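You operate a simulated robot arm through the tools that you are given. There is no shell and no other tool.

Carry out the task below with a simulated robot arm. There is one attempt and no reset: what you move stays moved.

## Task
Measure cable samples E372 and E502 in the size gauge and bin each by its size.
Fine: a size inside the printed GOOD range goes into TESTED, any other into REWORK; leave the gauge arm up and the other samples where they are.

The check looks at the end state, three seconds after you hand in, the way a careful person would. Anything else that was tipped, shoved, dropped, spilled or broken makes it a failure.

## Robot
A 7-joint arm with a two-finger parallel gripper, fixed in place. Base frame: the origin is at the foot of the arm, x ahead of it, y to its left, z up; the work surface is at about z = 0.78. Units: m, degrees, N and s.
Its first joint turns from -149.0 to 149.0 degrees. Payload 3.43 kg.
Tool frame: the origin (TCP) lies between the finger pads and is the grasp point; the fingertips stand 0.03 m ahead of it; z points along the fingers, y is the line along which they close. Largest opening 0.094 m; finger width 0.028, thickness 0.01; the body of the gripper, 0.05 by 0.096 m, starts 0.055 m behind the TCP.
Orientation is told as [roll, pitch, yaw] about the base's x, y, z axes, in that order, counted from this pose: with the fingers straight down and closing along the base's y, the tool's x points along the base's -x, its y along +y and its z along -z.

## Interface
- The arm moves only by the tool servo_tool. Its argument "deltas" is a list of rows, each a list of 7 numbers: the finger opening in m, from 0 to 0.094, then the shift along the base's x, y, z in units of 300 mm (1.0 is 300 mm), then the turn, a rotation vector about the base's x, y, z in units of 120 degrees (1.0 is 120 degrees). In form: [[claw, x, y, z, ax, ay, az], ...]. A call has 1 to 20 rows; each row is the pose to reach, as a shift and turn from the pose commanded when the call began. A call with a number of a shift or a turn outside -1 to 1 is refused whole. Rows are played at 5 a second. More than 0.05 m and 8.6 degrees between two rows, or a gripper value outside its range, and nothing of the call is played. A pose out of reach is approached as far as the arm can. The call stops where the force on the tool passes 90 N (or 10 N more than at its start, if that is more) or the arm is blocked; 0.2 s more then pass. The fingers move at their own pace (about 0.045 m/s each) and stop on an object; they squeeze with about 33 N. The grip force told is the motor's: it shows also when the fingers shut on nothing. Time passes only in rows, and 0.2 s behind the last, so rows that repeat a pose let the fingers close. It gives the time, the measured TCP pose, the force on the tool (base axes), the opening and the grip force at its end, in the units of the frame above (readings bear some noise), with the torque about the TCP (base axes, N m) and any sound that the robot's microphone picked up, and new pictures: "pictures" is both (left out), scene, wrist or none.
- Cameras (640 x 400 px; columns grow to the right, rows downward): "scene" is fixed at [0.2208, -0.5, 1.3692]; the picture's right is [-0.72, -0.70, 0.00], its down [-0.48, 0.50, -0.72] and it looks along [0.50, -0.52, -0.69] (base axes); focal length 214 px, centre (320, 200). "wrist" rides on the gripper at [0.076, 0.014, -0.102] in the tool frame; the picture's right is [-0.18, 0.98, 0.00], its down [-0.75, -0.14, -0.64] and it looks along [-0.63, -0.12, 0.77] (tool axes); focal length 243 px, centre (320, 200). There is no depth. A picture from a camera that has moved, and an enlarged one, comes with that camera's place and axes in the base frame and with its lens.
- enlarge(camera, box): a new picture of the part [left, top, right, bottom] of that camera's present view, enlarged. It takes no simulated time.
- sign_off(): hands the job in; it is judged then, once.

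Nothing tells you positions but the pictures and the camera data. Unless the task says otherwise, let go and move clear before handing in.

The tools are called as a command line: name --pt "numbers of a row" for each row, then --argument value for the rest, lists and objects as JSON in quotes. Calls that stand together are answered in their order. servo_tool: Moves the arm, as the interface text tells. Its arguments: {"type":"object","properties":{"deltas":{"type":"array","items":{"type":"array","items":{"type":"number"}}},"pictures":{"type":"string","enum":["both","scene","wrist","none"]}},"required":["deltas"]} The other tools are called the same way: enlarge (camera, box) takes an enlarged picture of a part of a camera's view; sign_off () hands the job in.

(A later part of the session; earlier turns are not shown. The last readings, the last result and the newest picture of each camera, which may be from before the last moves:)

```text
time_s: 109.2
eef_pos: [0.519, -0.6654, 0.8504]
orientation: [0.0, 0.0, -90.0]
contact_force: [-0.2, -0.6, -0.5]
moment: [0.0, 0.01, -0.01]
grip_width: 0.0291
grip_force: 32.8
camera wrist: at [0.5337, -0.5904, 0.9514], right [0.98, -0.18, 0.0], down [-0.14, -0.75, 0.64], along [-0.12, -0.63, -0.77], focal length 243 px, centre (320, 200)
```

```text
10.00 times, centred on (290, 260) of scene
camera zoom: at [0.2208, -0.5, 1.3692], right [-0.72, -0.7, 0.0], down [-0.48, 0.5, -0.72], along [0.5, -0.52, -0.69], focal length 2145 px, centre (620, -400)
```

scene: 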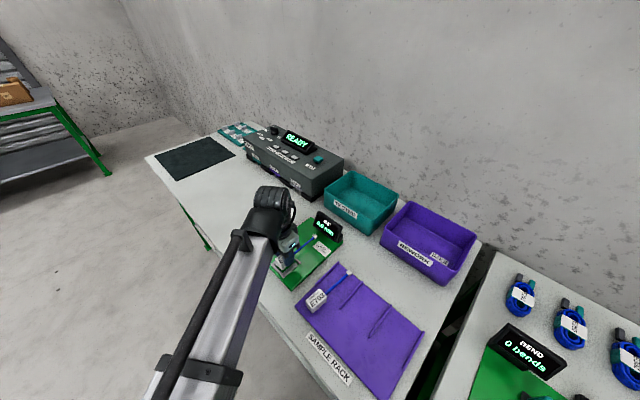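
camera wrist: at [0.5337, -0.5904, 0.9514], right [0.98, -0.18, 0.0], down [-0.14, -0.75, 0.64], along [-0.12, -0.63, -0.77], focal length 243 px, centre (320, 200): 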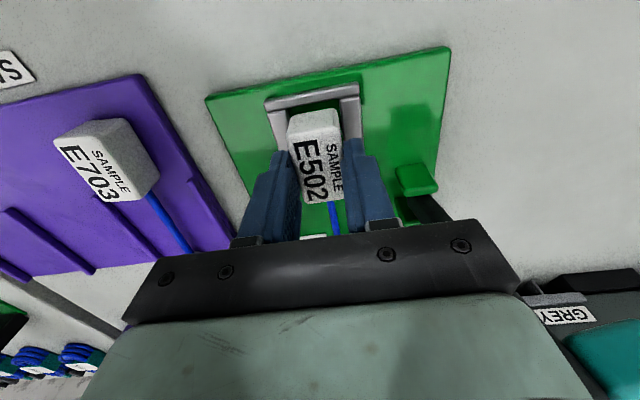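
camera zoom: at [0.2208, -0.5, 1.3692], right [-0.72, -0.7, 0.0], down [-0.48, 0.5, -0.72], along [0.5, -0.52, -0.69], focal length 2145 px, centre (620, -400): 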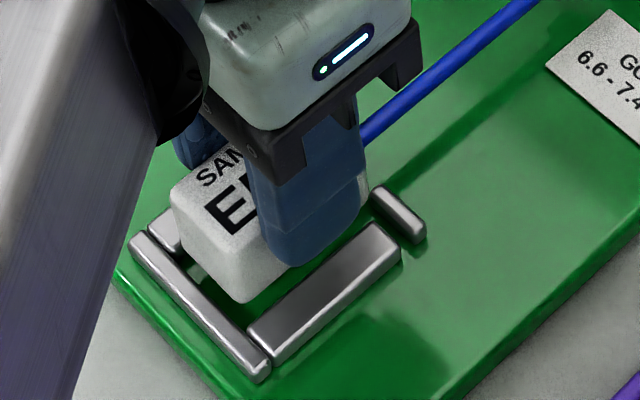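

The tag is centred in x with about 4 mm clearance to the bar. I'll lower it the last 9 mm to seat it.

servo_tool --pt "0.0 0 0 -0.007 0 0 0" --pt "0.0 0 0 -0.014 0 0 0" --pt "0.0 0 0 -0.02 0 0 0" --pt "0.0 0 0 -0.025 0 0 0" --pt "0.0 0 0 -0.029 0 0 0" --pt "0.0 0 0 -0.029 0 0 0" --pictures "wrist"

enlarge --camera "wrist" --box '[230, 60, 410, 210]'

```text
time_s: 110.6
eef_pos: [0.5189, -0.6654, 0.8419]
orientation: [0.0, 0.0, -90.0]
contact_force: [-1.0, 1.1, -1.0]
moment: [0.0, 0.02, -0.03]
grip_width: 0.0291
grip_force: 32.6
camera wrist: at [0.5338, -0.5902, 0.9424], right [0.98, -0.18, 0.0], down [-0.14, -0.75, 0.64], along [-0.12, -0.63, -0.77], focal length 243 px, centre (320, 200)
```

wrist: 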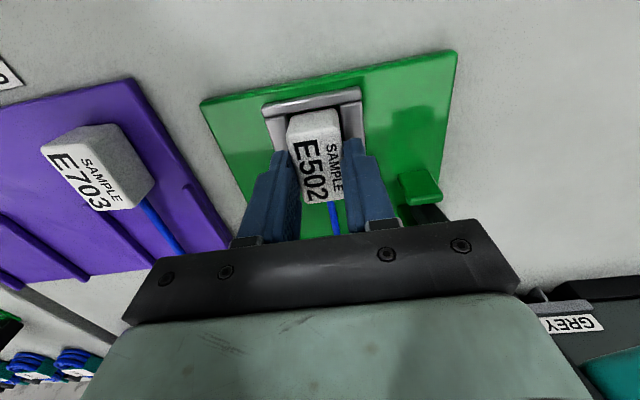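

```text
2.67 times, centred on (320, 135) of wrist
camera zoom: at [0.5338, -0.5902, 0.9424], right [0.98, -0.18, 0.0], down [-0.14, -0.75, 0.64], along [-0.12, -0.63, -0.77], focal length 647 px, centre (320, 373)
```

zoom: 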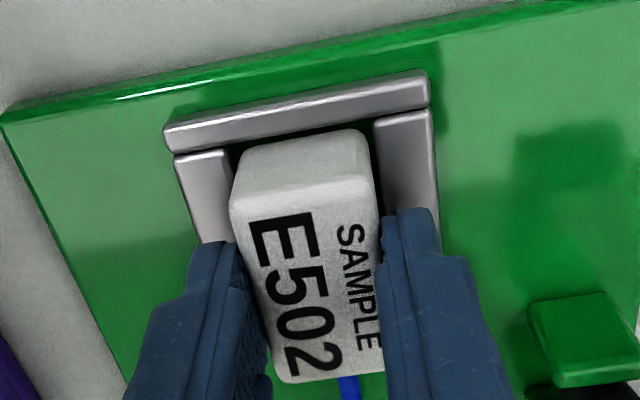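

No contact yet and the tag is inside the U. I'll lower gently 2 mm more to touch down, then open.

servo_tool --pt "0.0 0 0 -0.003 0 0 0" --pt "0.0 0 0 -0.0065 0 0 0" --pt "0.0 0 0 -0.0065 0 0 0" --pictures "none"

servo_tool --pt "0.032 0 0 0 0 0 0" --pt "0.04 0 0 0 0 0 0" --pt "0.05 0 0 0 0 0 0" --pt "0.055 0 0 0 0 0 0" --pt "0.055 0 0 0 0 0 0" --pictures "wrist"

enlarge --camera "wrist" --box '[230, 60, 410, 210]'

```text
time_s: 111.4
eef_pos: [0.5203, -0.6664, 0.8398]
orientation: [-0.1, 0.0, -90.0]
contact_force: [0.5, 0.1, -0.2]
moment: [-0.02, -0.01, 0.04]
grip_width: 0.0293
grip_force: 32.9
```

```text
time_s: 112.6
eef_pos: [0.5198, -0.6645, 0.8396]
orientation: [0.1, 0.0, -89.9]
contact_force: [-0.8, -0.4, 0.1]
moment: [-0.02, 0.0, 0.04]
grip_width: 0.0552
grip_force: 0.2
camera wrist: at [0.5337, -0.5902, 0.9409], right [0.98, -0.18, 0.0], down [-0.14, -0.75, 0.64], along [-0.12, -0.63, -0.77], focal length 243 px, centre (320, 200)
```

wrist: 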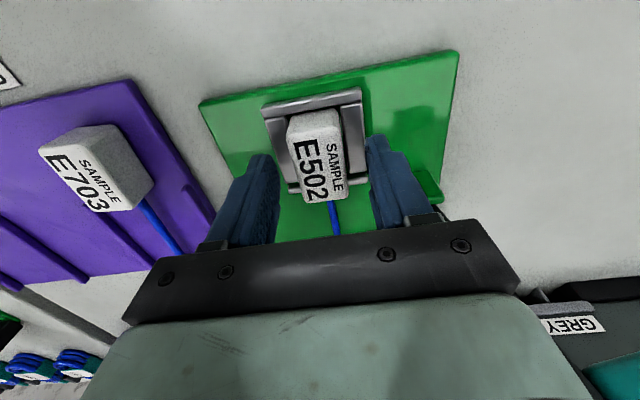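

```text
2.67 times, centred on (320, 135) of wrist
camera zoom: at [0.5337, -0.5902, 0.9409], right [0.98, -0.18, 0.0], down [-0.14, -0.75, 0.64], along [-0.12, -0.63, -0.77], focal length 647 px, centre (320, 373)
```

zoom: 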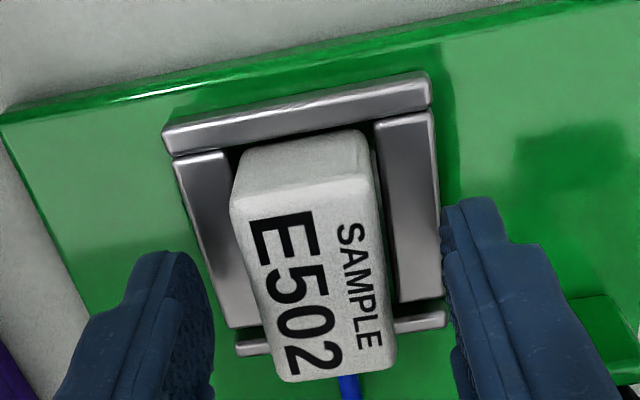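

E502 looks seated like E372 was. I'll rise clear and verify from above.

servo_tool --pt "0.055 0 0 0.05 0 0 0" --pt "0.055 0 0 0.12 0 0 0" --pt "0.06 0 0 0.22 0 0 0" --pt "0.06 0 0.05 0.34 0 0 0" --pt "0.06 0 0.1 0.46 0 0 0" --pt "0.06 0 0.15 0.54 0 0 0" --pt "0.06 0 0.15 0.54 0 0 0"

enlarge --camera "wrist" --box '[260, 60, 400, 210]'

enlarge --camera "scene" --box '[250, 195, 350, 290]'

```text
time_s: 114.2
eef_pos: [0.5186, -0.621, 1.0013]
orientation: [0.0, 0.1, -90.1]
contact_force: [0.2, -0.3, 0.6]
moment: [0.0, -0.01, -0.01]
grip_width: 0.0602
grip_force: 0.1
camera wrist: at [0.5331, -0.545, 1.1035], right [0.98, -0.18, 0.0], down [-0.14, -0.75, 0.64], along [-0.12, -0.63, -0.77], focal length 243 px, centre (320, 200)
```

scene: 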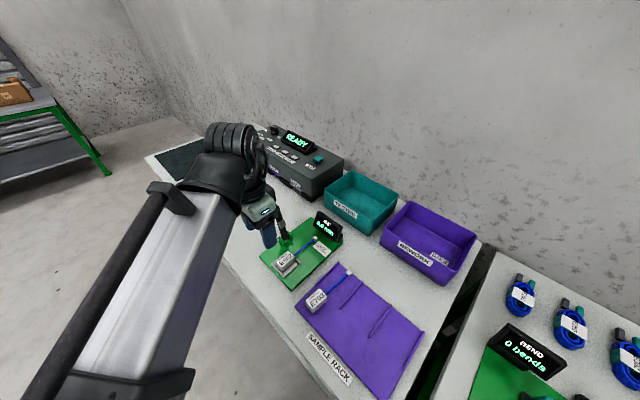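
wrist: 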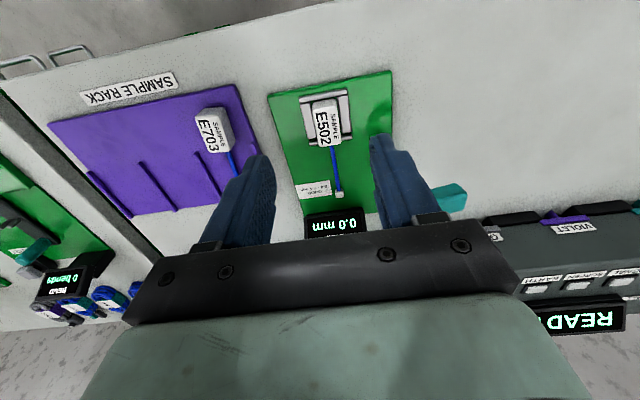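

```text
2.67 times, centred on (330, 135) of wrist
camera zoom: at [0.5331, -0.545, 1.1035], right [0.98, -0.18, 0.0], down [-0.14, -0.75, 0.64], along [-0.12, -0.63, -0.77], focal length 647 px, centre (293, 373)
```

zoom: 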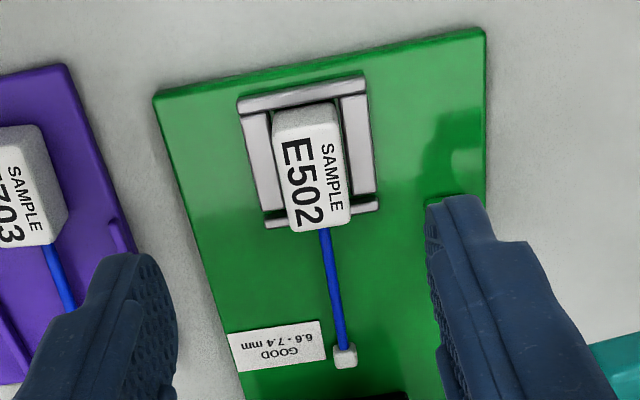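

```text
4.21 times, centred on (300, 242) of scene
camera zoom: at [0.2208, -0.5, 1.3692], right [-0.72, -0.7, 0.0], down [-0.48, 0.5, -0.72], along [0.5, -0.52, -0.69], focal length 903 px, centre (404, 21)
```

zoom: 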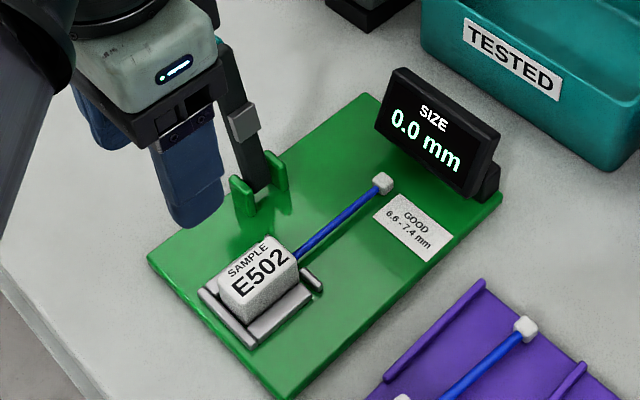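

enlarge --camera "wrist" --box '[290, 80, 370, 150]'

enlarge --camera "scene" --box '[265, 240, 315, 280]'

```text
5.71 times, centred on (330, 115) of wrist
camera zoom: at [0.5331, -0.545, 1.1035], right [0.98, -0.18, 0.0], down [-0.14, -0.75, 0.64], along [-0.12, -0.63, -0.77], focal length 1386 px, centre (263, 686)
```

zoom: 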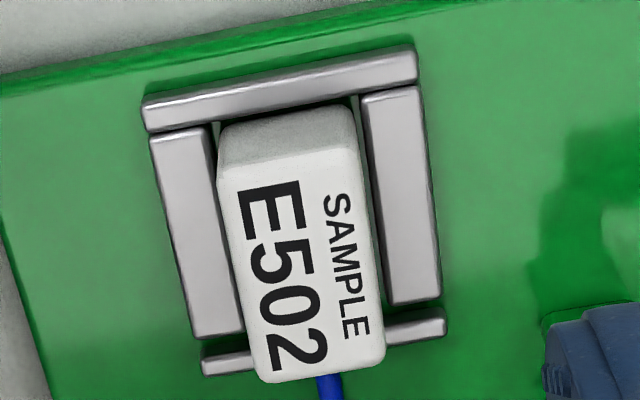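

```text
10.00 times, centred on (290, 260) of scene
camera zoom: at [0.2208, -0.5, 1.3692], right [-0.72, -0.7, 0.0], down [-0.48, 0.5, -0.72], along [0.5, -0.52, -0.69], focal length 2145 px, centre (620, -400)
```

zoom: 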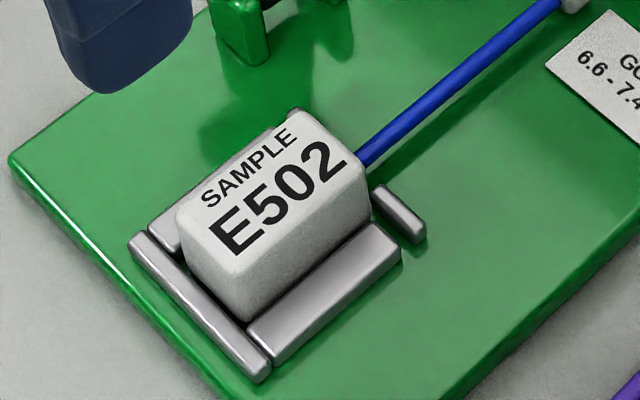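

E502 is properly seated between the rails. Now I'll go back to yaw 0 above the raised knob to lower the arm again.

servo_tool --pt "0.06 0 0 0.08 0 0 0.06" --pt "0.06 0.03 -0.02 0.14 0 0 0.12" --pt "0.06 0.06 -0.05 0.16 0 0 0.18" --pt "0.06 0.09 -0.08 0.16 0 0 0.24" --pt "0.06 0.12 -0.11 0.16 0 0 0.3" --pt "0.06 0.15 -0.14 0.16 0 0 0.36" --pt "0.06 0.18 -0.17 0.16 0 0 0.42" --pt "0.06 0.21 -0.2 0.16 0 0 0.48" --pt "0.06 0.25 -0.23 0.16 0 0 0.54" --pt "0.06 0.29 -0.26 0.14 0 0 0.6" --pt "0.06 0.32 -0.29 0.1 0 0 0.66" --pt "0.06 0.345 -0.31 0.06 0 0 0.72" --pt "0.06 0.362 -0.323 0.01 0 0 0.75" --pt "0.06 0.362 -0.323 0.0 0 0 0.75" --pt "0.06 0.362 -0.323 0.0 0 0 0.75" --pictures "wrist"

enlarge --camera "wrist" --box '[240, 20, 400, 180]'

```text
time_s: 117.4
eef_pos: [0.6287, -0.7181, 1.0021]
orientation: [0.0, 0.0, 0.0]
contact_force: [-0.4, 0.2, 0.0]
moment: [0.0, 0.0, 0.01]
grip_width: 0.0601
grip_force: 0.1
camera wrist: at [0.552, -0.7041, 1.1031], right [0.18, 0.98, 0.0], down [0.75, -0.14, 0.64], along [0.63, -0.12, -0.77], focal length 243 px, centre (320, 200)
```

wrist: 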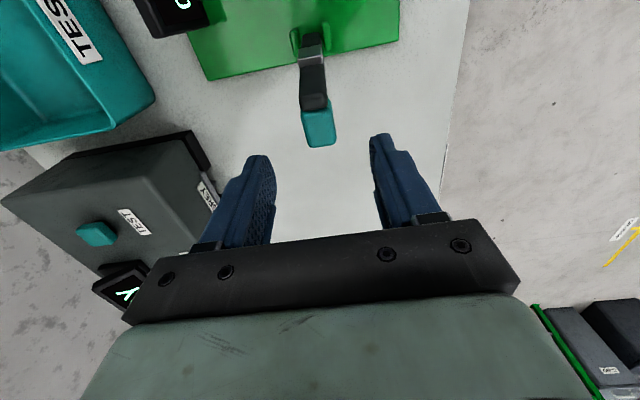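

```text
2.50 times, centred on (320, 100) of wrist
camera zoom: at [0.552, -0.7041, 1.1031], right [0.18, 0.98, 0.0], down [0.75, -0.14, 0.64], along [0.63, -0.12, -0.77], focal length 606 px, centre (320, 450)
```

zoom: 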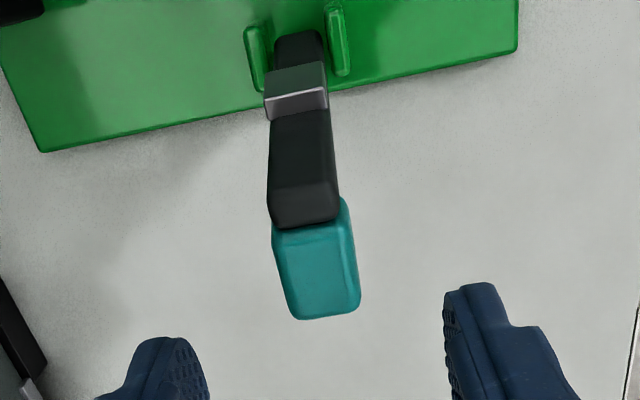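

servo_tool --pt "0.055 -0.0057 0 -0.05 0 0 0" --pt "0.055 -0.0057 0 -0.11 0 0 0" --pt "0.055 -0.0057 0 -0.17 0 0 0" --pt "0.055 -0.0057 0 -0.22 0 0 0" --pt "0.055 -0.0057 0 -0.2533 0 0 0" --pt "0.055 -0.0057 0 -0.2533 0 0 0" --pictures "wrist"

enlarge --camera "wrist" --box '[240, 60, 400, 220]'

```text
time_s: 118.8
eef_pos: [0.6263, -0.7175, 0.926]
orientation: [0.0, 0.0, 0.1]
contact_force: [0.3, 0.2, 0.6]
moment: [0.04, -0.01, -0.03]
grip_width: 0.055
grip_force: 0.0
camera wrist: at [0.5499, -0.7043, 1.0266], right [0.18, 0.98, 0.0], down [0.75, -0.14, 0.64], along [0.63, -0.12, -0.77], focal length 243 px, centre (320, 200)
```

wrist: 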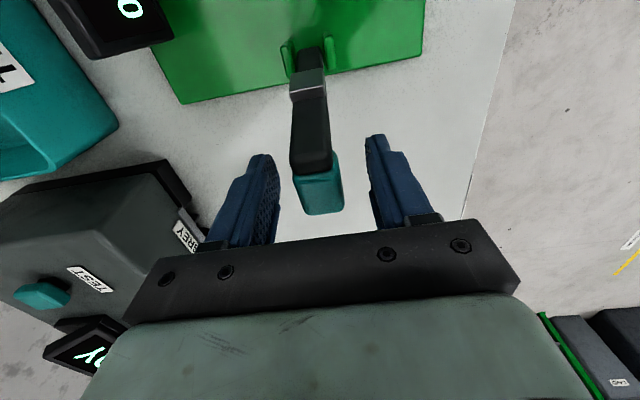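

```text
2.50 times, centred on (320, 140) of wrist
camera zoom: at [0.5499, -0.7043, 1.0266], right [0.18, 0.98, 0.0], down [0.75, -0.14, 0.64], along [0.63, -0.12, -0.77], focal length 606 px, centre (320, 350)
```

zoom: 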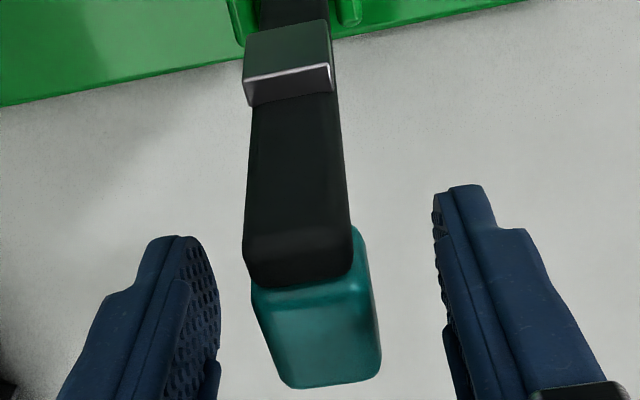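

The knob is centred at the TCP. I'll grip it and swing the arm over the first 40°.

servo_tool --pt "0.045 0 -0.002 0 0 0 0" --pt "0.035 0 -0.002 0 0 0 0" --pt "0.01 0 -0.002 0 0 0 0" --pt "0.01 0 -0.002 0 0 0 0" --pt "0.01 0 -0.002 0 0 0 0" --pictures "none"

servo_tool --pt "0.0 -0.0323 0 0.009 0 0 0" --pt "0.0 -0.0653 0 0.0153 0 0 0" --pt "0.0 -0.099 0 0.0183 0 0 0" --pt "0.0 -0.1323 0 0.0187 0 0 0" --pt "0.0 -0.166 0 0.016 0 0 0" --pt "0.0 -0.199 0 0.0103 0 0 0" --pt "0.0 -0.2317 0 0.002 0 0 0" --pt "0.0 -0.2633 0 -0.009 0 0 0" --pt "0.0 -0.2633 0 -0.009 0 0 0"

```text
time_s: 120.0
eef_pos: [0.627, -0.7169, 0.9253]
orientation: [0.0, 0.0, 0.0]
contact_force: [-0.8, 1.4, -0.5]
moment: [-0.02, -0.04, -0.03]
grip_width: 0.0283
grip_force: 45.3
```

```text
time_s: 122.0
eef_pos: [0.5473, -0.7186, 0.9234]
orientation: [-0.1, 0.0, 0.0]
contact_force: [2.6, -6.2, 20.9]
moment: [0.04, -1.13, -0.1]
grip_width: 0.028
grip_force: 45.5
camera wrist: at [0.4706, -0.7043, 1.0248], right [0.18, 0.98, 0.0], down [0.75, -0.14, 0.64], along [0.63, -0.12, -0.77], focal length 243 px, centre (320, 200)
```

scene: 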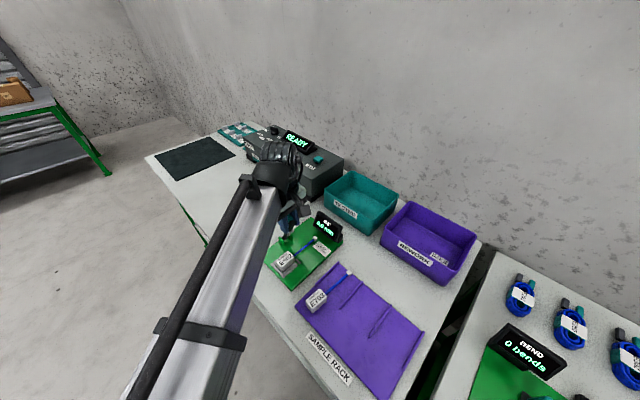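
wrist: 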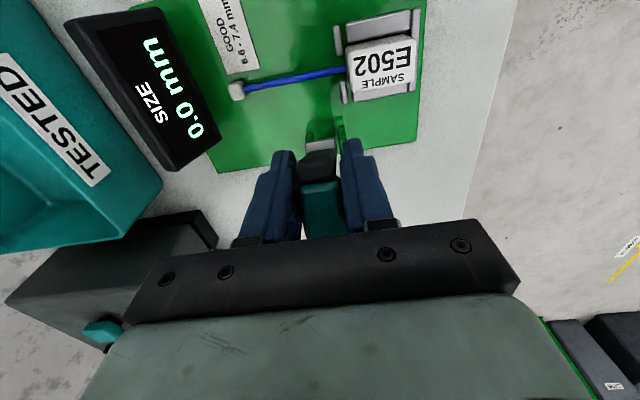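

servo_tool --pt "0.0 -0.0303 -0.002 -0.014 0 0 0" --pt "0.0 -0.0597 -0.002 -0.0307 0 0 0" --pt "0.0 -0.0873 -0.002 -0.0497 0 0 0" --pt "0.0 -0.1133 -0.002 -0.071 0 0 0" --pt "0.0 -0.1373 -0.002 -0.0947 0 0 0" --pt "0.0 -0.159 -0.002 -0.12 0 0 0" --pt "0.0 -0.1787 -0.002 -0.1473 0 0 0" --pt "0.0 -0.1957 -0.002 -0.1763 0 0 0" --pt "0.0 -0.1957 -0.002 -0.1763 0 0 0" --pictures "wrist"

enlarge --camera "wrist" --box '[220, 80, 420, 240]'

```text
time_s: 124.0
eef_pos: [0.4872, -0.7184, 0.8707]
orientation: [0.1, 0.0, 0.0]
contact_force: [-15.6, 11.2, 19.9]
moment: [-0.29, -1.08, 0.13]
grip_width: 0.028
grip_force: 45.1
camera wrist: at [0.4106, -0.7045, 0.9718], right [0.18, 0.98, 0.0], down [0.75, -0.14, 0.64], along [0.63, -0.12, -0.77], focal length 243 px, centre (320, 200)
```

wrist: 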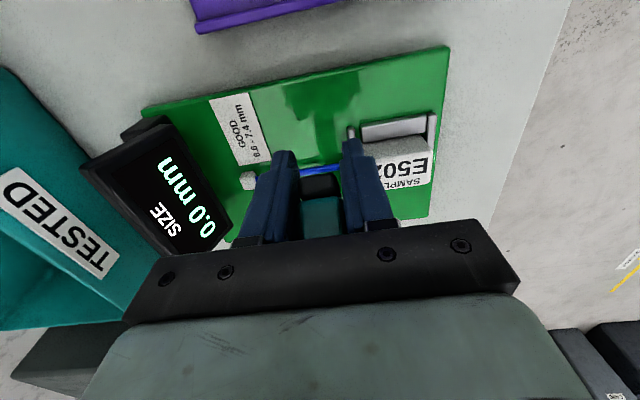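

```text
2.50 times, centred on (320, 160) of wrist
camera zoom: at [0.4106, -0.7045, 0.9718], right [0.18, 0.98, 0.0], down [0.75, -0.14, 0.64], along [0.63, -0.12, -0.77], focal length 606 px, centre (320, 300)
```

zoom: 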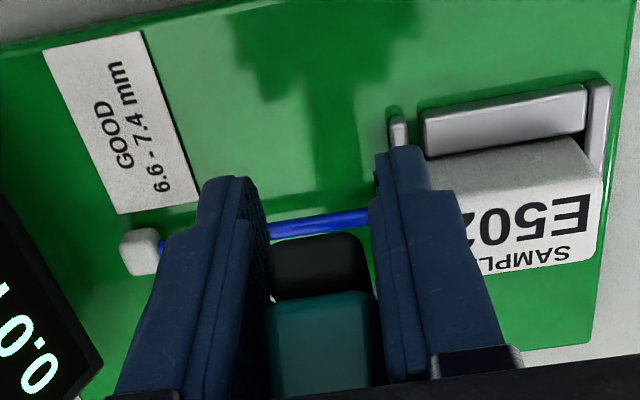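

servo_tool --pt "0.0 -0.01 0.002 -0.015 0 0 0" --pt "0.0 -0.0193 0.002 -0.0303 0 0 0" --pt "0.0 -0.0255 0.002 -0.046 0 0 0" --pt "0.0 -0.031 0.002 -0.062 0 0 0" --pt "0.0 -0.0367 0.002 -0.0813 0 0 0" --pt "0.0 -0.0417 0.002 -0.1007 0 0 0" --pt "0.0 -0.0417 0.002 -0.1007 0 0 0" --pictures "wrist"

enlarge --camera "wrist" --box '[220, 100, 420, 240]'

```text
time_s: 125.6
eef_pos: [0.476, -0.7174, 0.8402]
orientation: [-0.2, 0.0, 0.0]
contact_force: [-17.1, 3.7, 16.1]
moment: [-0.12, -1.35, 0.03]
grip_width: 0.0283
grip_force: 45.1
camera wrist: at [0.3987, -0.7044, 0.9414], right [0.18, 0.98, 0.0], down [0.75, -0.14, 0.64], along [0.63, -0.12, -0.77], focal length 243 px, centre (320, 200)
```

wrist: 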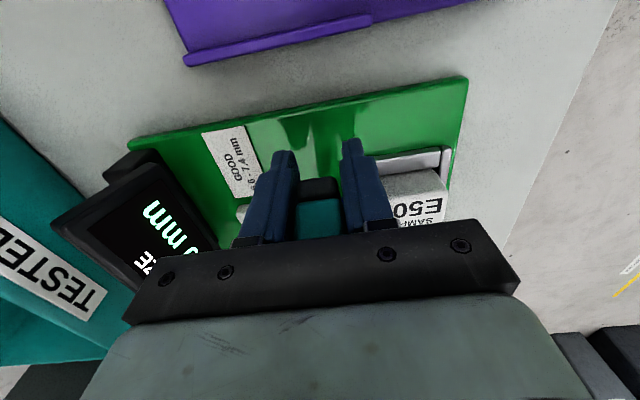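

```text
2.86 times, centred on (320, 170) of wrist
camera zoom: at [0.3987, -0.7044, 0.9414], right [0.18, 0.98, 0.0], down [0.75, -0.14, 0.64], along [0.63, -0.12, -0.77], focal length 693 px, centre (320, 286)
```

zoom: 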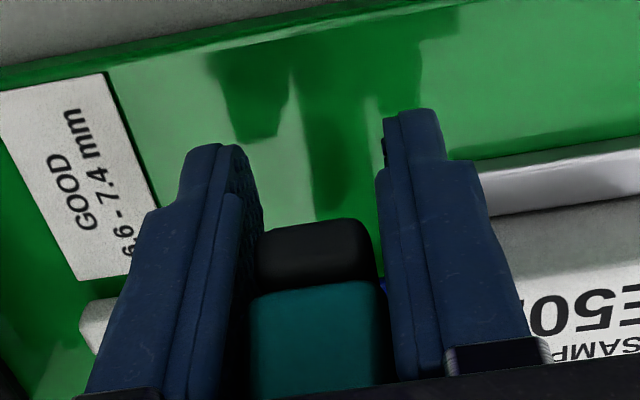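

servo_tool --pt "0.0 -0.002 0 -0.012 0 0 0" --pt "0.0 -0.0035 0 -0.0233 0 0 0" --pt "0.0 -0.0035 0 -0.0233 0 0 0" --pt "0.02 -0.0035 0 -0.0233 0 0 0" --pt "0.035 -0.0035 0 -0.0233 0 0 0" --pt "0.042 -0.0035 0 -0.0233 0 0 0" --pt "0.042 -0.0035 0 -0.0233 0 0 0" --pt "0.042 -0.0035 0 -0.0233 0 0 0" --pictures "wrist"

enlarge --camera "wrist" --box '[220, 100, 420, 240]'

```text
time_s: 127.4
eef_pos: [0.4762, -0.7176, 0.8322]
orientation: [0.1, 0.1, 0.1]
contact_force: [-0.4, 0.1, 1.1]
moment: [0.0, -0.02, 0.02]
grip_width: 0.0422
grip_force: 0.0
camera wrist: at [0.3988, -0.7045, 0.9339], right [0.18, 0.98, 0.0], down [0.75, -0.14, 0.64], along [0.63, -0.12, -0.77], focal length 243 px, centre (320, 200)
```

wrist: 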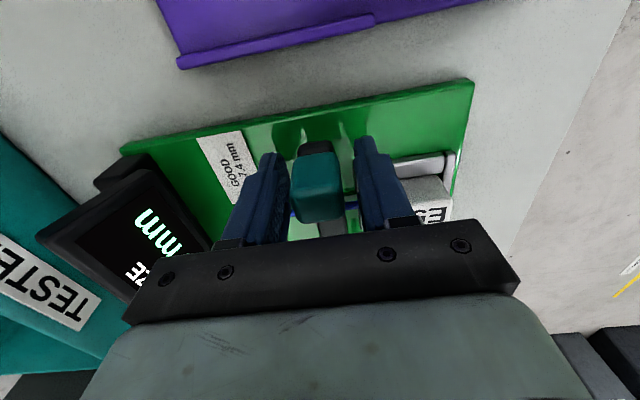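

```text
2.86 times, centred on (320, 170) of wrist
camera zoom: at [0.3988, -0.7045, 0.9339], right [0.18, 0.98, 0.0], down [0.75, -0.14, 0.64], along [0.63, -0.12, -0.77], focal length 693 px, centre (320, 286)
```

zoom: 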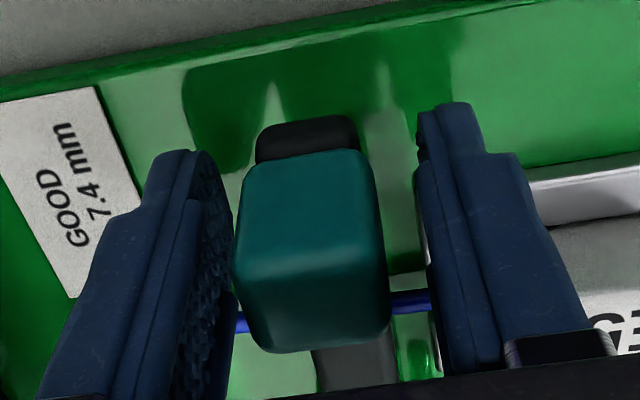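

The arm is down on E502's cable. I'll rise and move to the spot where the display can be read.

servo_tool --pt "0.045 0 0 0.06 0 0 0" --pt "0.05 0 0 0.16 0 0 0" --pt "0.06 -0.02 -0.02 0.28 0 0 0" --pt "0.07 -0.07 -0.07 0.41 0 0 0" --pt "0.08 -0.13 -0.14 0.53 0 0 0" --pt "0.094 -0.2 -0.21 0.6 0 0 0" --pt "0.094 -0.253 -0.275 0.623 0 0 0" --pt "0.094 -0.253 -0.275 0.623 0 0 0" --pictures "wrist"

enlarge --camera "wrist" --box '[290, 125, 350, 215]'

enlarge --camera "wrist" --box '[340, 105, 430, 210]'

```text
time_s: 129.2
eef_pos: [0.3988, -0.801, 1.0202]
orientation: [0.0, 0.0, 0.0]
contact_force: [0.2, -0.2, -0.5]
moment: [0.01, 0.03, 0.04]
grip_width: 0.0941
grip_force: 0.1
camera wrist: at [0.3222, -0.7869, 1.1216], right [0.18, 0.98, 0.0], down [0.75, -0.14, 0.64], along [0.63, -0.12, -0.77], focal length 243 px, centre (320, 200)
```

wrist: 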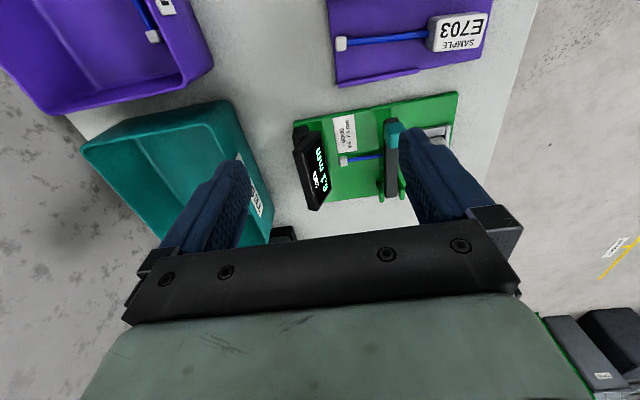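

```text
4.44 times, centred on (320, 170) of wrist
camera zoom: at [0.3222, -0.7869, 1.1216], right [0.18, 0.98, 0.0], down [0.75, -0.14, 0.64], along [0.63, -0.12, -0.77], focal length 1078 px, centre (320, 333)
```

zoom: 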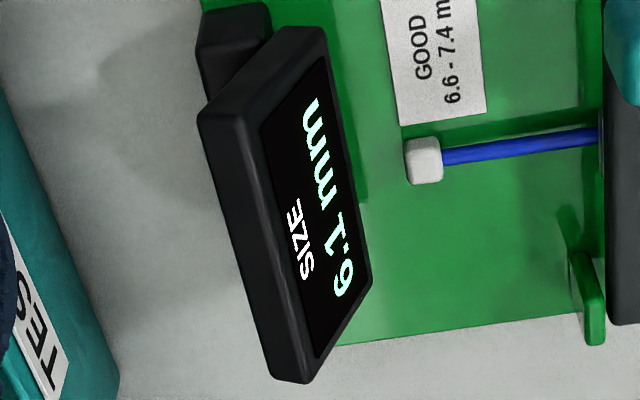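

```text
3.81 times, centred on (385, 158) of wrist
camera zoom: at [0.3222, -0.7869, 1.1216], right [0.18, 0.98, 0.0], down [0.75, -0.14, 0.64], along [0.63, -0.12, -0.77], focal length 924 px, centre (72, 362)
```

zoom: 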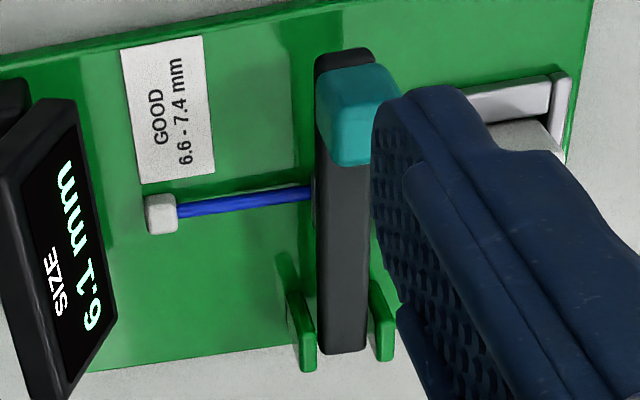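

The display seems to show 6.1 mm. I'll zoom further to be certain of the digits.

enlarge --camera "wrist" --box '[308, 140, 334, 210]'

enlarge --camera "wrist" --box '[310, 165, 334, 200]'

```text
5.71 times, centred on (321, 175) of wrist
camera zoom: at [0.3222, -0.7869, 1.1216], right [0.18, 0.98, 0.0], down [0.75, -0.14, 0.64], along [0.63, -0.12, -0.77], focal length 1386 px, centre (314, 343)
```

zoom: 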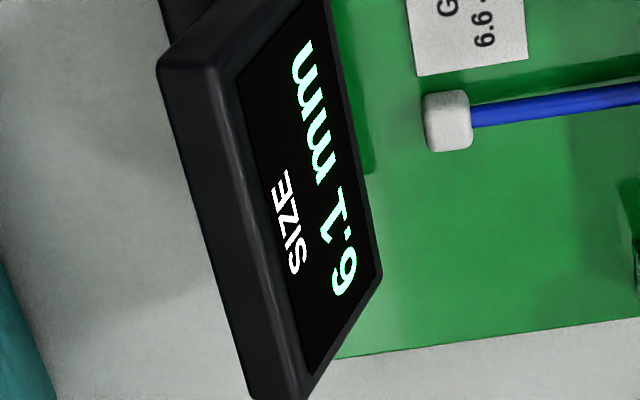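

```text
11.43 times, centred on (322, 182) of wrist
camera zoom: at [0.3222, -0.7869, 1.1216], right [0.18, 0.98, 0.0], down [0.75, -0.14, 0.64], along [0.63, -0.12, -0.77], focal length 2773 px, centre (297, 400)
```

zoom: 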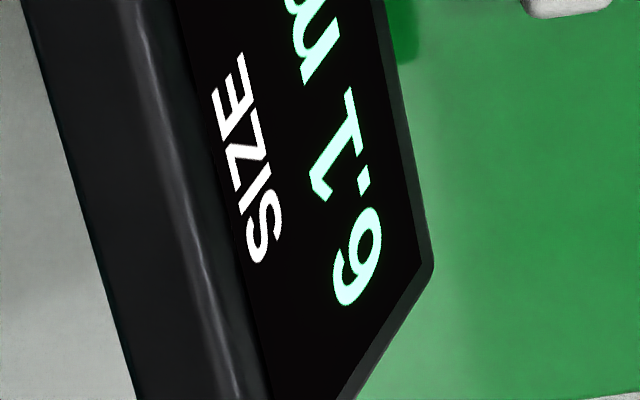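

E502 reads 6.1 mm, with the loop of the 6 on the lower side, matching the "6.6" label style and a visibly thinner cable. That's below 6.6, so it also goes to REWORK. I'll return to the knob to raise the arm again.

servo_tool --pt "0.08 0.05 0.06 0 0 0 0" --pt "0.06 0.12 0.14 0 0 0 0" --pt "0.06 0.19 0.22 -0.05 0 0 0" --pt "0.06 0.24 0.275 -0.15 0 0 0" --pt "0.06 0.245 0.275 -0.27 0 0 0" --pt "0.055 0.25 0.275 -0.36 0 0 0" --pt "0.042 0.25 0.273 -0.4 0 0 0" --pt "0.042 0.25 0.273 -0.4 0 0 0" --pictures "wrist"

enlarge --camera "wrist" --box '[220, 80, 420, 240]'

```text
time_s: 131.0
eef_pos: [0.4746, -0.718, 0.9004]
orientation: [0.0, 0.0, 0.0]
contact_force: [-0.8, 0.0, -0.1]
moment: [-0.01, 0.0, -0.02]
grip_width: 0.0419
grip_force: 0.1
camera wrist: at [0.3983, -0.7047, 1.001], right [0.18, 0.98, 0.0], down [0.75, -0.14, 0.64], along [0.63, -0.12, -0.77], focal length 243 px, centre (320, 200)
```

wrist: 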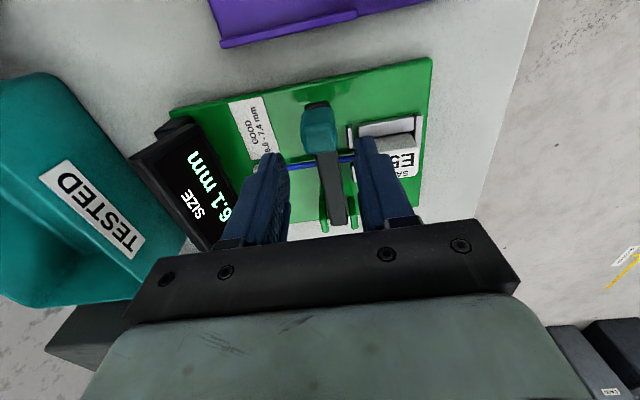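

```text
2.50 times, centred on (320, 160) of wrist
camera zoom: at [0.3983, -0.7047, 1.001], right [0.18, 0.98, 0.0], down [0.75, -0.14, 0.64], along [0.63, -0.12, -0.77], focal length 606 px, centre (320, 300)
```

zoom: 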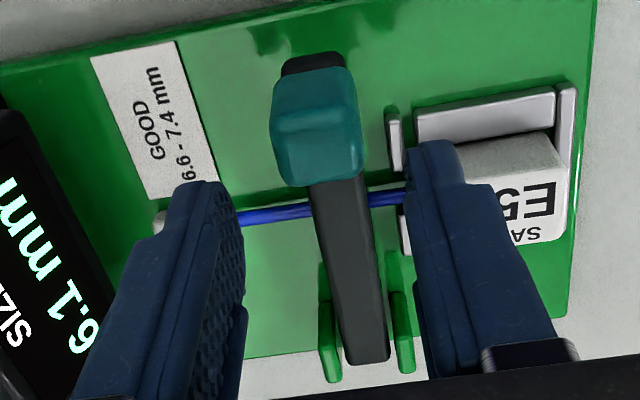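

The display clearly reads 6.1 mm. I'll descend around the knob and grip it.

servo_tool --pt "0.042 0.003 0 -0.05 0 0 0" --pt "0.042 0.003 0 -0.1 0 0 0" --pt "0.042 0.003 0 -0.15 0 0 0" --pt "0.042 0.003 0 -0.19 0 0 0" --pt "0.042 0.003 0 -0.22 0 0 0" --pt "0.042 0.003 -0.003 -0.22 0 0 0" --pt "0.032 0.003 -0.003 -0.22 0 0 0" --pt "0.01 0.003 -0.003 -0.22 0 0 0" --pt "0.0 0.003 -0.003 -0.22 0 0 0" --pt "0.0 0.003 -0.003 -0.22 0 0 0" --pictures "none"

servo_tool --pt "0.0 0.007 0 0.025 0 0 0" --pt "0.0 0.016 0 0.0567 0 0 0" --pt "0.0 0.0287 0 0.0873 0 0.01 0" --pt "0.0 0.044 0 0.117 0 0.02 0" --pt "0.0 0.0617 0 0.1447 0 0.03 0" --pt "0.0 0.082 0 0.171 0 0.04 0" --pt "0.0 0.082 0 0.171 0 0.04 0" --pictures "wrist"

```text
time_s: 133.2
eef_pos: [0.4758, -0.7185, 0.8346]
orientation: [0.2, -0.1, 0.0]
contact_force: [0.1, 16.7, -4.6]
moment: [-0.26, 0.38, -0.2]
grip_width: 0.0278
grip_force: 45.8
```

```text
time_s: 134.8
eef_pos: [0.4998, -0.7179, 0.8854]
orientation: [0.0, 5.0, 0.1]
contact_force: [-0.2, 27.9, -12.1]
moment: [-0.41, 0.91, -0.31]
grip_width: 0.0282
grip_force: 44.6
camera wrist: at [0.4327, -0.7048, 0.9931], right [0.18, 0.98, -0.01], down [0.81, -0.14, 0.57], along [0.56, -0.12, -0.82], focal length 243 px, centre (320, 200)
```

wrist: 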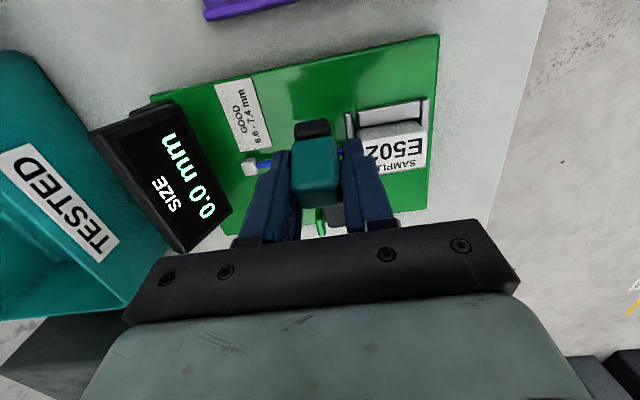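

servo_tool --pt "0.0 0.0223 0.006 0.0247 0 0.008 0" --pt "0.0 0.047 0.006 0.047 0 0.016 0" --pt "0.0 0.0733 0.006 0.0673 0 0.025 0" --pt "0.0 0.1013 0.006 0.085 0 0.033 0" --pt "0.0 0.1307 0.006 0.1003 0 0.042 0" --pt "0.0 0.1613 0.006 0.113 0 0.05 0" --pt "0.0 0.1613 0.006 0.113 0 0.05 0"

enlarge --camera "scene" --box '[230, 170, 350, 280]'

```text
time_s: 136.4
eef_pos: [0.5486, -0.7175, 0.9196]
orientation: [0.0, 10.8, 0.1]
contact_force: [-10.9, 8.0, 2.7]
moment: [0.0, 1.01, -0.07]
grip_width: 0.0278
grip_force: 44.9
camera wrist: at [0.4922, -0.7044, 1.0335], right [0.18, 0.98, -0.04], down [0.86, -0.14, 0.49], along [0.48, -0.12, -0.87], focal length 243 px, centre (320, 200)
```

scene: 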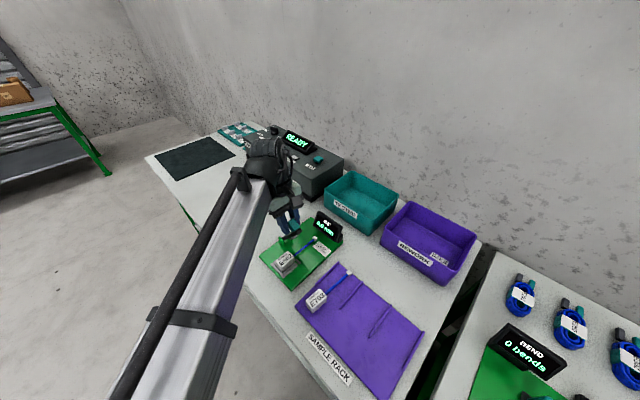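
wrist: 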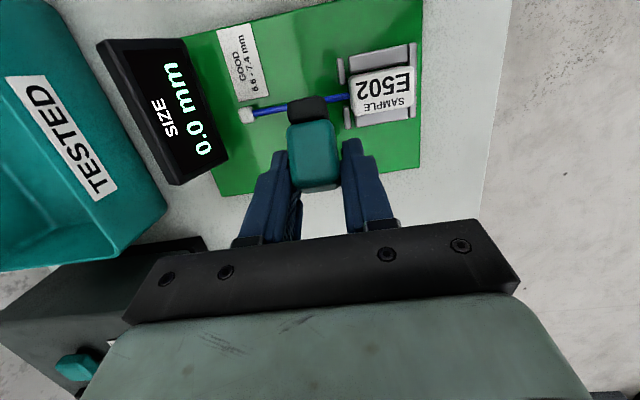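

```text
3.64 times, centred on (290, 225) of scene
camera zoom: at [0.2208, -0.5, 1.3692], right [-0.72, -0.7, 0.0], down [-0.48, 0.5, -0.72], along [0.5, -0.52, -0.69], focal length 780 px, centre (429, 109)
```

zoom: 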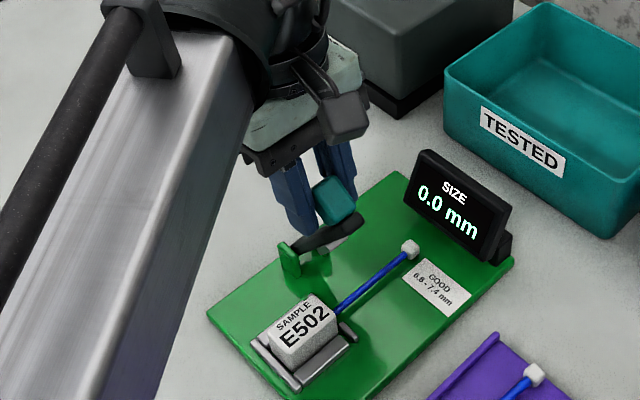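

The arm is rising with a slight lag. I'll continue the arc from its actual position, tilting gently.

servo_tool --pt "0.0 0.0167 0.001 0.007 0 0.004 0" --pt "0.0 0.0333 0.001 0.0137 0 0.0083 0" --pt "0.0 0.0493 0.001 0.019 0 0.0125 0" --pt "0.0 0.0653 0.001 0.0237 0 0.0167 0" --pt "0.0 0.0983 0.001 0.0307 0 0.025 0" --pt "0.0 0.132 0.001 0.0353 0 0.033 0" --pt "0.0 0.1653 0.001 0.0367 0 0.042 0" --pt "0.0 0.1653 0.001 0.0367 0 0.042 0"

enlarge --camera "scene" --box '[230, 170, 350, 280]'

```text
time_s: 138.2
eef_pos: [0.598, -0.7189, 0.9298]
orientation: [0.0, 15.9, -0.1]
contact_force: [-9.4, -1.4, -11.5]
moment: [0.01, 0.9, 0.03]
grip_width: 0.0281
grip_force: 45.0
camera wrist: at [0.5523, -0.7045, 1.0478], right [0.18, 0.98, -0.05], down [0.9, -0.14, 0.41], along [0.4, -0.12, -0.91], focal length 243 px, centre (320, 200)
```

scene: 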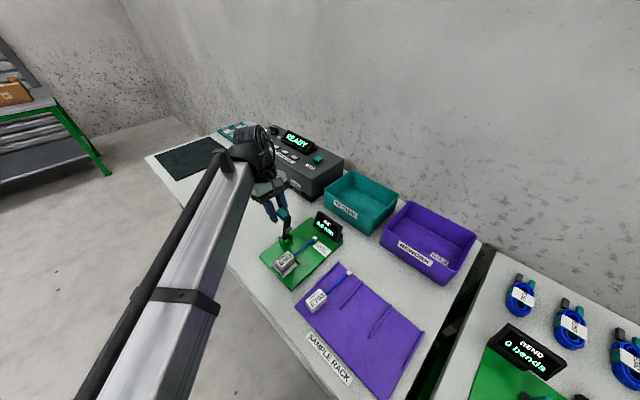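
wrist: 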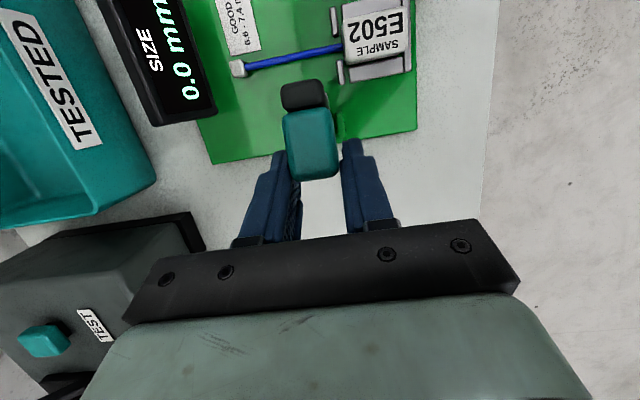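

```text
3.64 times, centred on (290, 225) of scene
camera zoom: at [0.2208, -0.5, 1.3692], right [-0.72, -0.7, 0.0], down [-0.48, 0.5, -0.72], along [0.5, -0.52, -0.69], focal length 780 px, centre (429, 109)
```

zoom: 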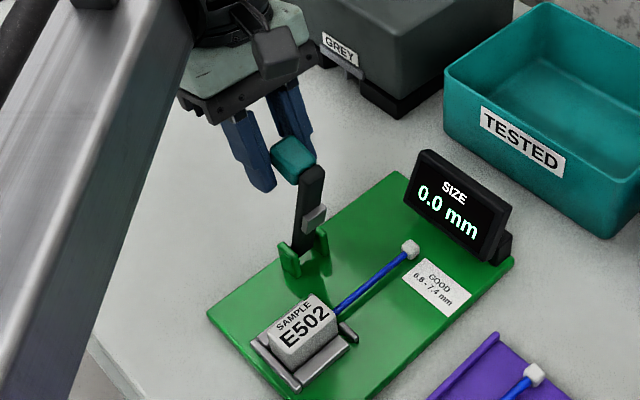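

servo_tool --pt "0.0 0.0155 0.0 -0.003 0 0.004 0" --pt "0.0 0.031 0.0 -0.007 0 0.008 0" --pt "0.0 0.0465 0.0 -0.011 0 0.012 0" --pt "0.0 0.062 0.0 -0.016 0 0.016 0" --pt "0.0 0.0775 0.0 -0.021 0 0.02 0" --pt "0.0 0.093 0.0 -0.026 0 0.024 0" --pt "0.0 0.1085 0.0 -0.031 0 0.028 0" --pt "0.0 0.124 0.0 -0.036 0 0.03 0" --pt "0.0 0.124 0.0 -0.036 0 0.03 0"

enlarge --camera "scene" --box '[230, 170, 350, 280]'

```text
time_s: 140.2
eef_pos: [0.6352, -0.7175, 0.9188]
orientation: [0.0, 19.6, 0.0]
contact_force: [-6.5, -14.0, 8.9]
moment: [0.09, 1.19, 0.12]
grip_width: 0.0281
grip_force: 45.3
camera wrist: at [0.5966, -0.7044, 1.0394], right [0.17, 0.98, -0.06], down [0.92, -0.14, 0.35], along [0.34, -0.12, -0.93], focal length 243 px, centre (320, 200)
```

scene: 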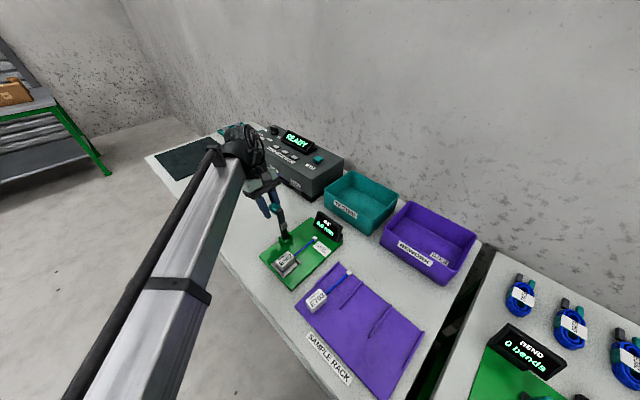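
wrist: 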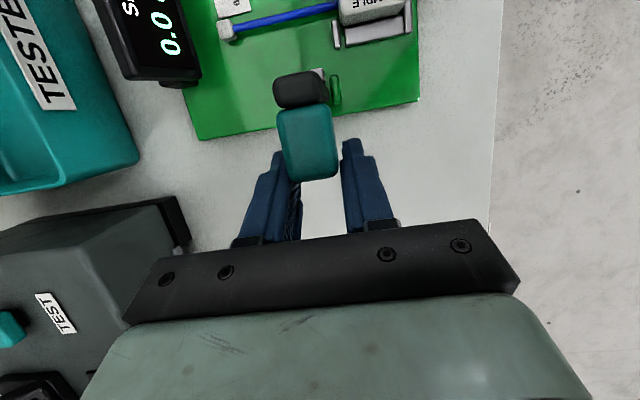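

```text
3.64 times, centred on (290, 225) of scene
camera zoom: at [0.2208, -0.5, 1.3692], right [-0.72, -0.7, 0.0], down [-0.48, 0.5, -0.72], along [0.5, -0.52, -0.69], focal length 780 px, centre (429, 109)
```

zoom: 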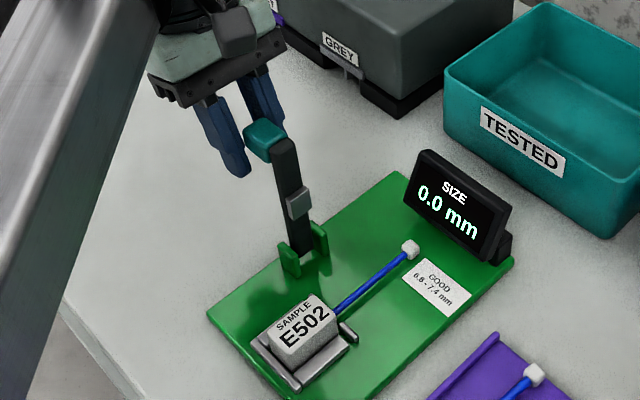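

The arm is about vertical. I'll push it on to its rest stop.

servo_tool --pt "0.0 0.016 -0.003 -0.0035 0 0.005 0" --pt "0.0 0.0317 -0.003 -0.0073 0 0.01 0" --pt "0.0 0.048 -0.003 -0.013 0 0.015 0" --pt "0.0 0.0633 -0.003 -0.0195 0 0.02 0" --pt "0.0 0.0667 -0.003 -0.0205 0 0.02 0"

enlarge --camera "scene" --box '[230, 170, 350, 280]'

```text
time_s: 141.4
eef_pos: [0.6545, -0.7184, 0.9112]
orientation: [0.0, 22.0, 0.1]
contact_force: [-27.4, 6.2, -19.9]
moment: [-0.01, -0.23, -0.07]
grip_width: 0.0281
grip_force: 44.8
camera wrist: at [0.621, -0.7048, 1.0345], right [0.17, 0.98, -0.07], down [0.94, -0.14, 0.31], along [0.3, -0.12, -0.95], focal length 243 px, centre (320, 200)
```

scene: 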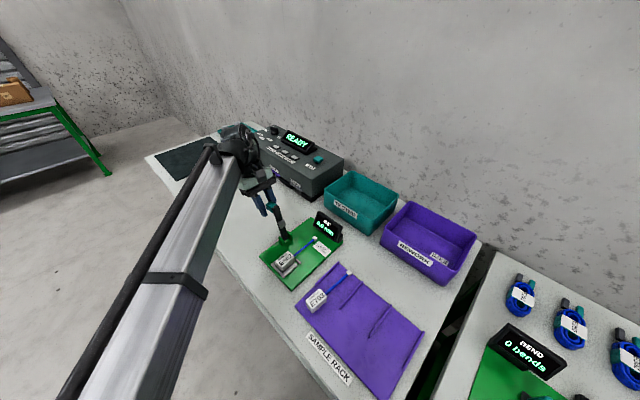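
wrist: 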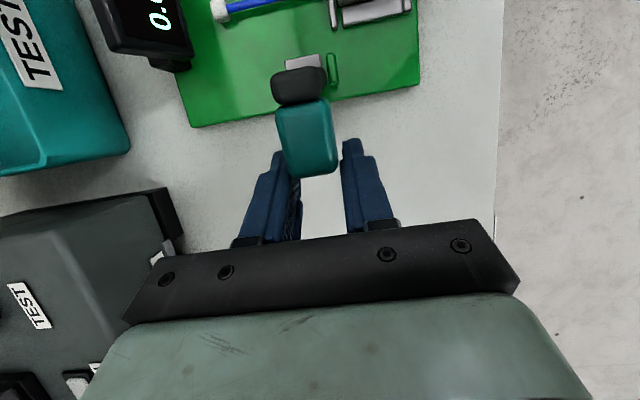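

```text
3.64 times, centred on (290, 225) of scene
camera zoom: at [0.2208, -0.5, 1.3692], right [-0.72, -0.7, 0.0], down [-0.48, 0.5, -0.72], along [0.5, -0.52, -0.69], focal length 780 px, centre (429, 109)
```

zoom: 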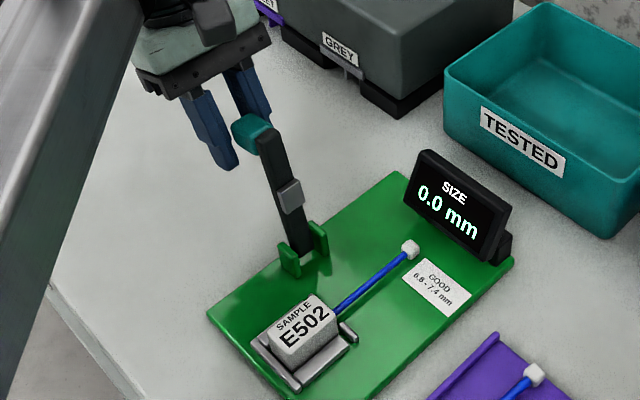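

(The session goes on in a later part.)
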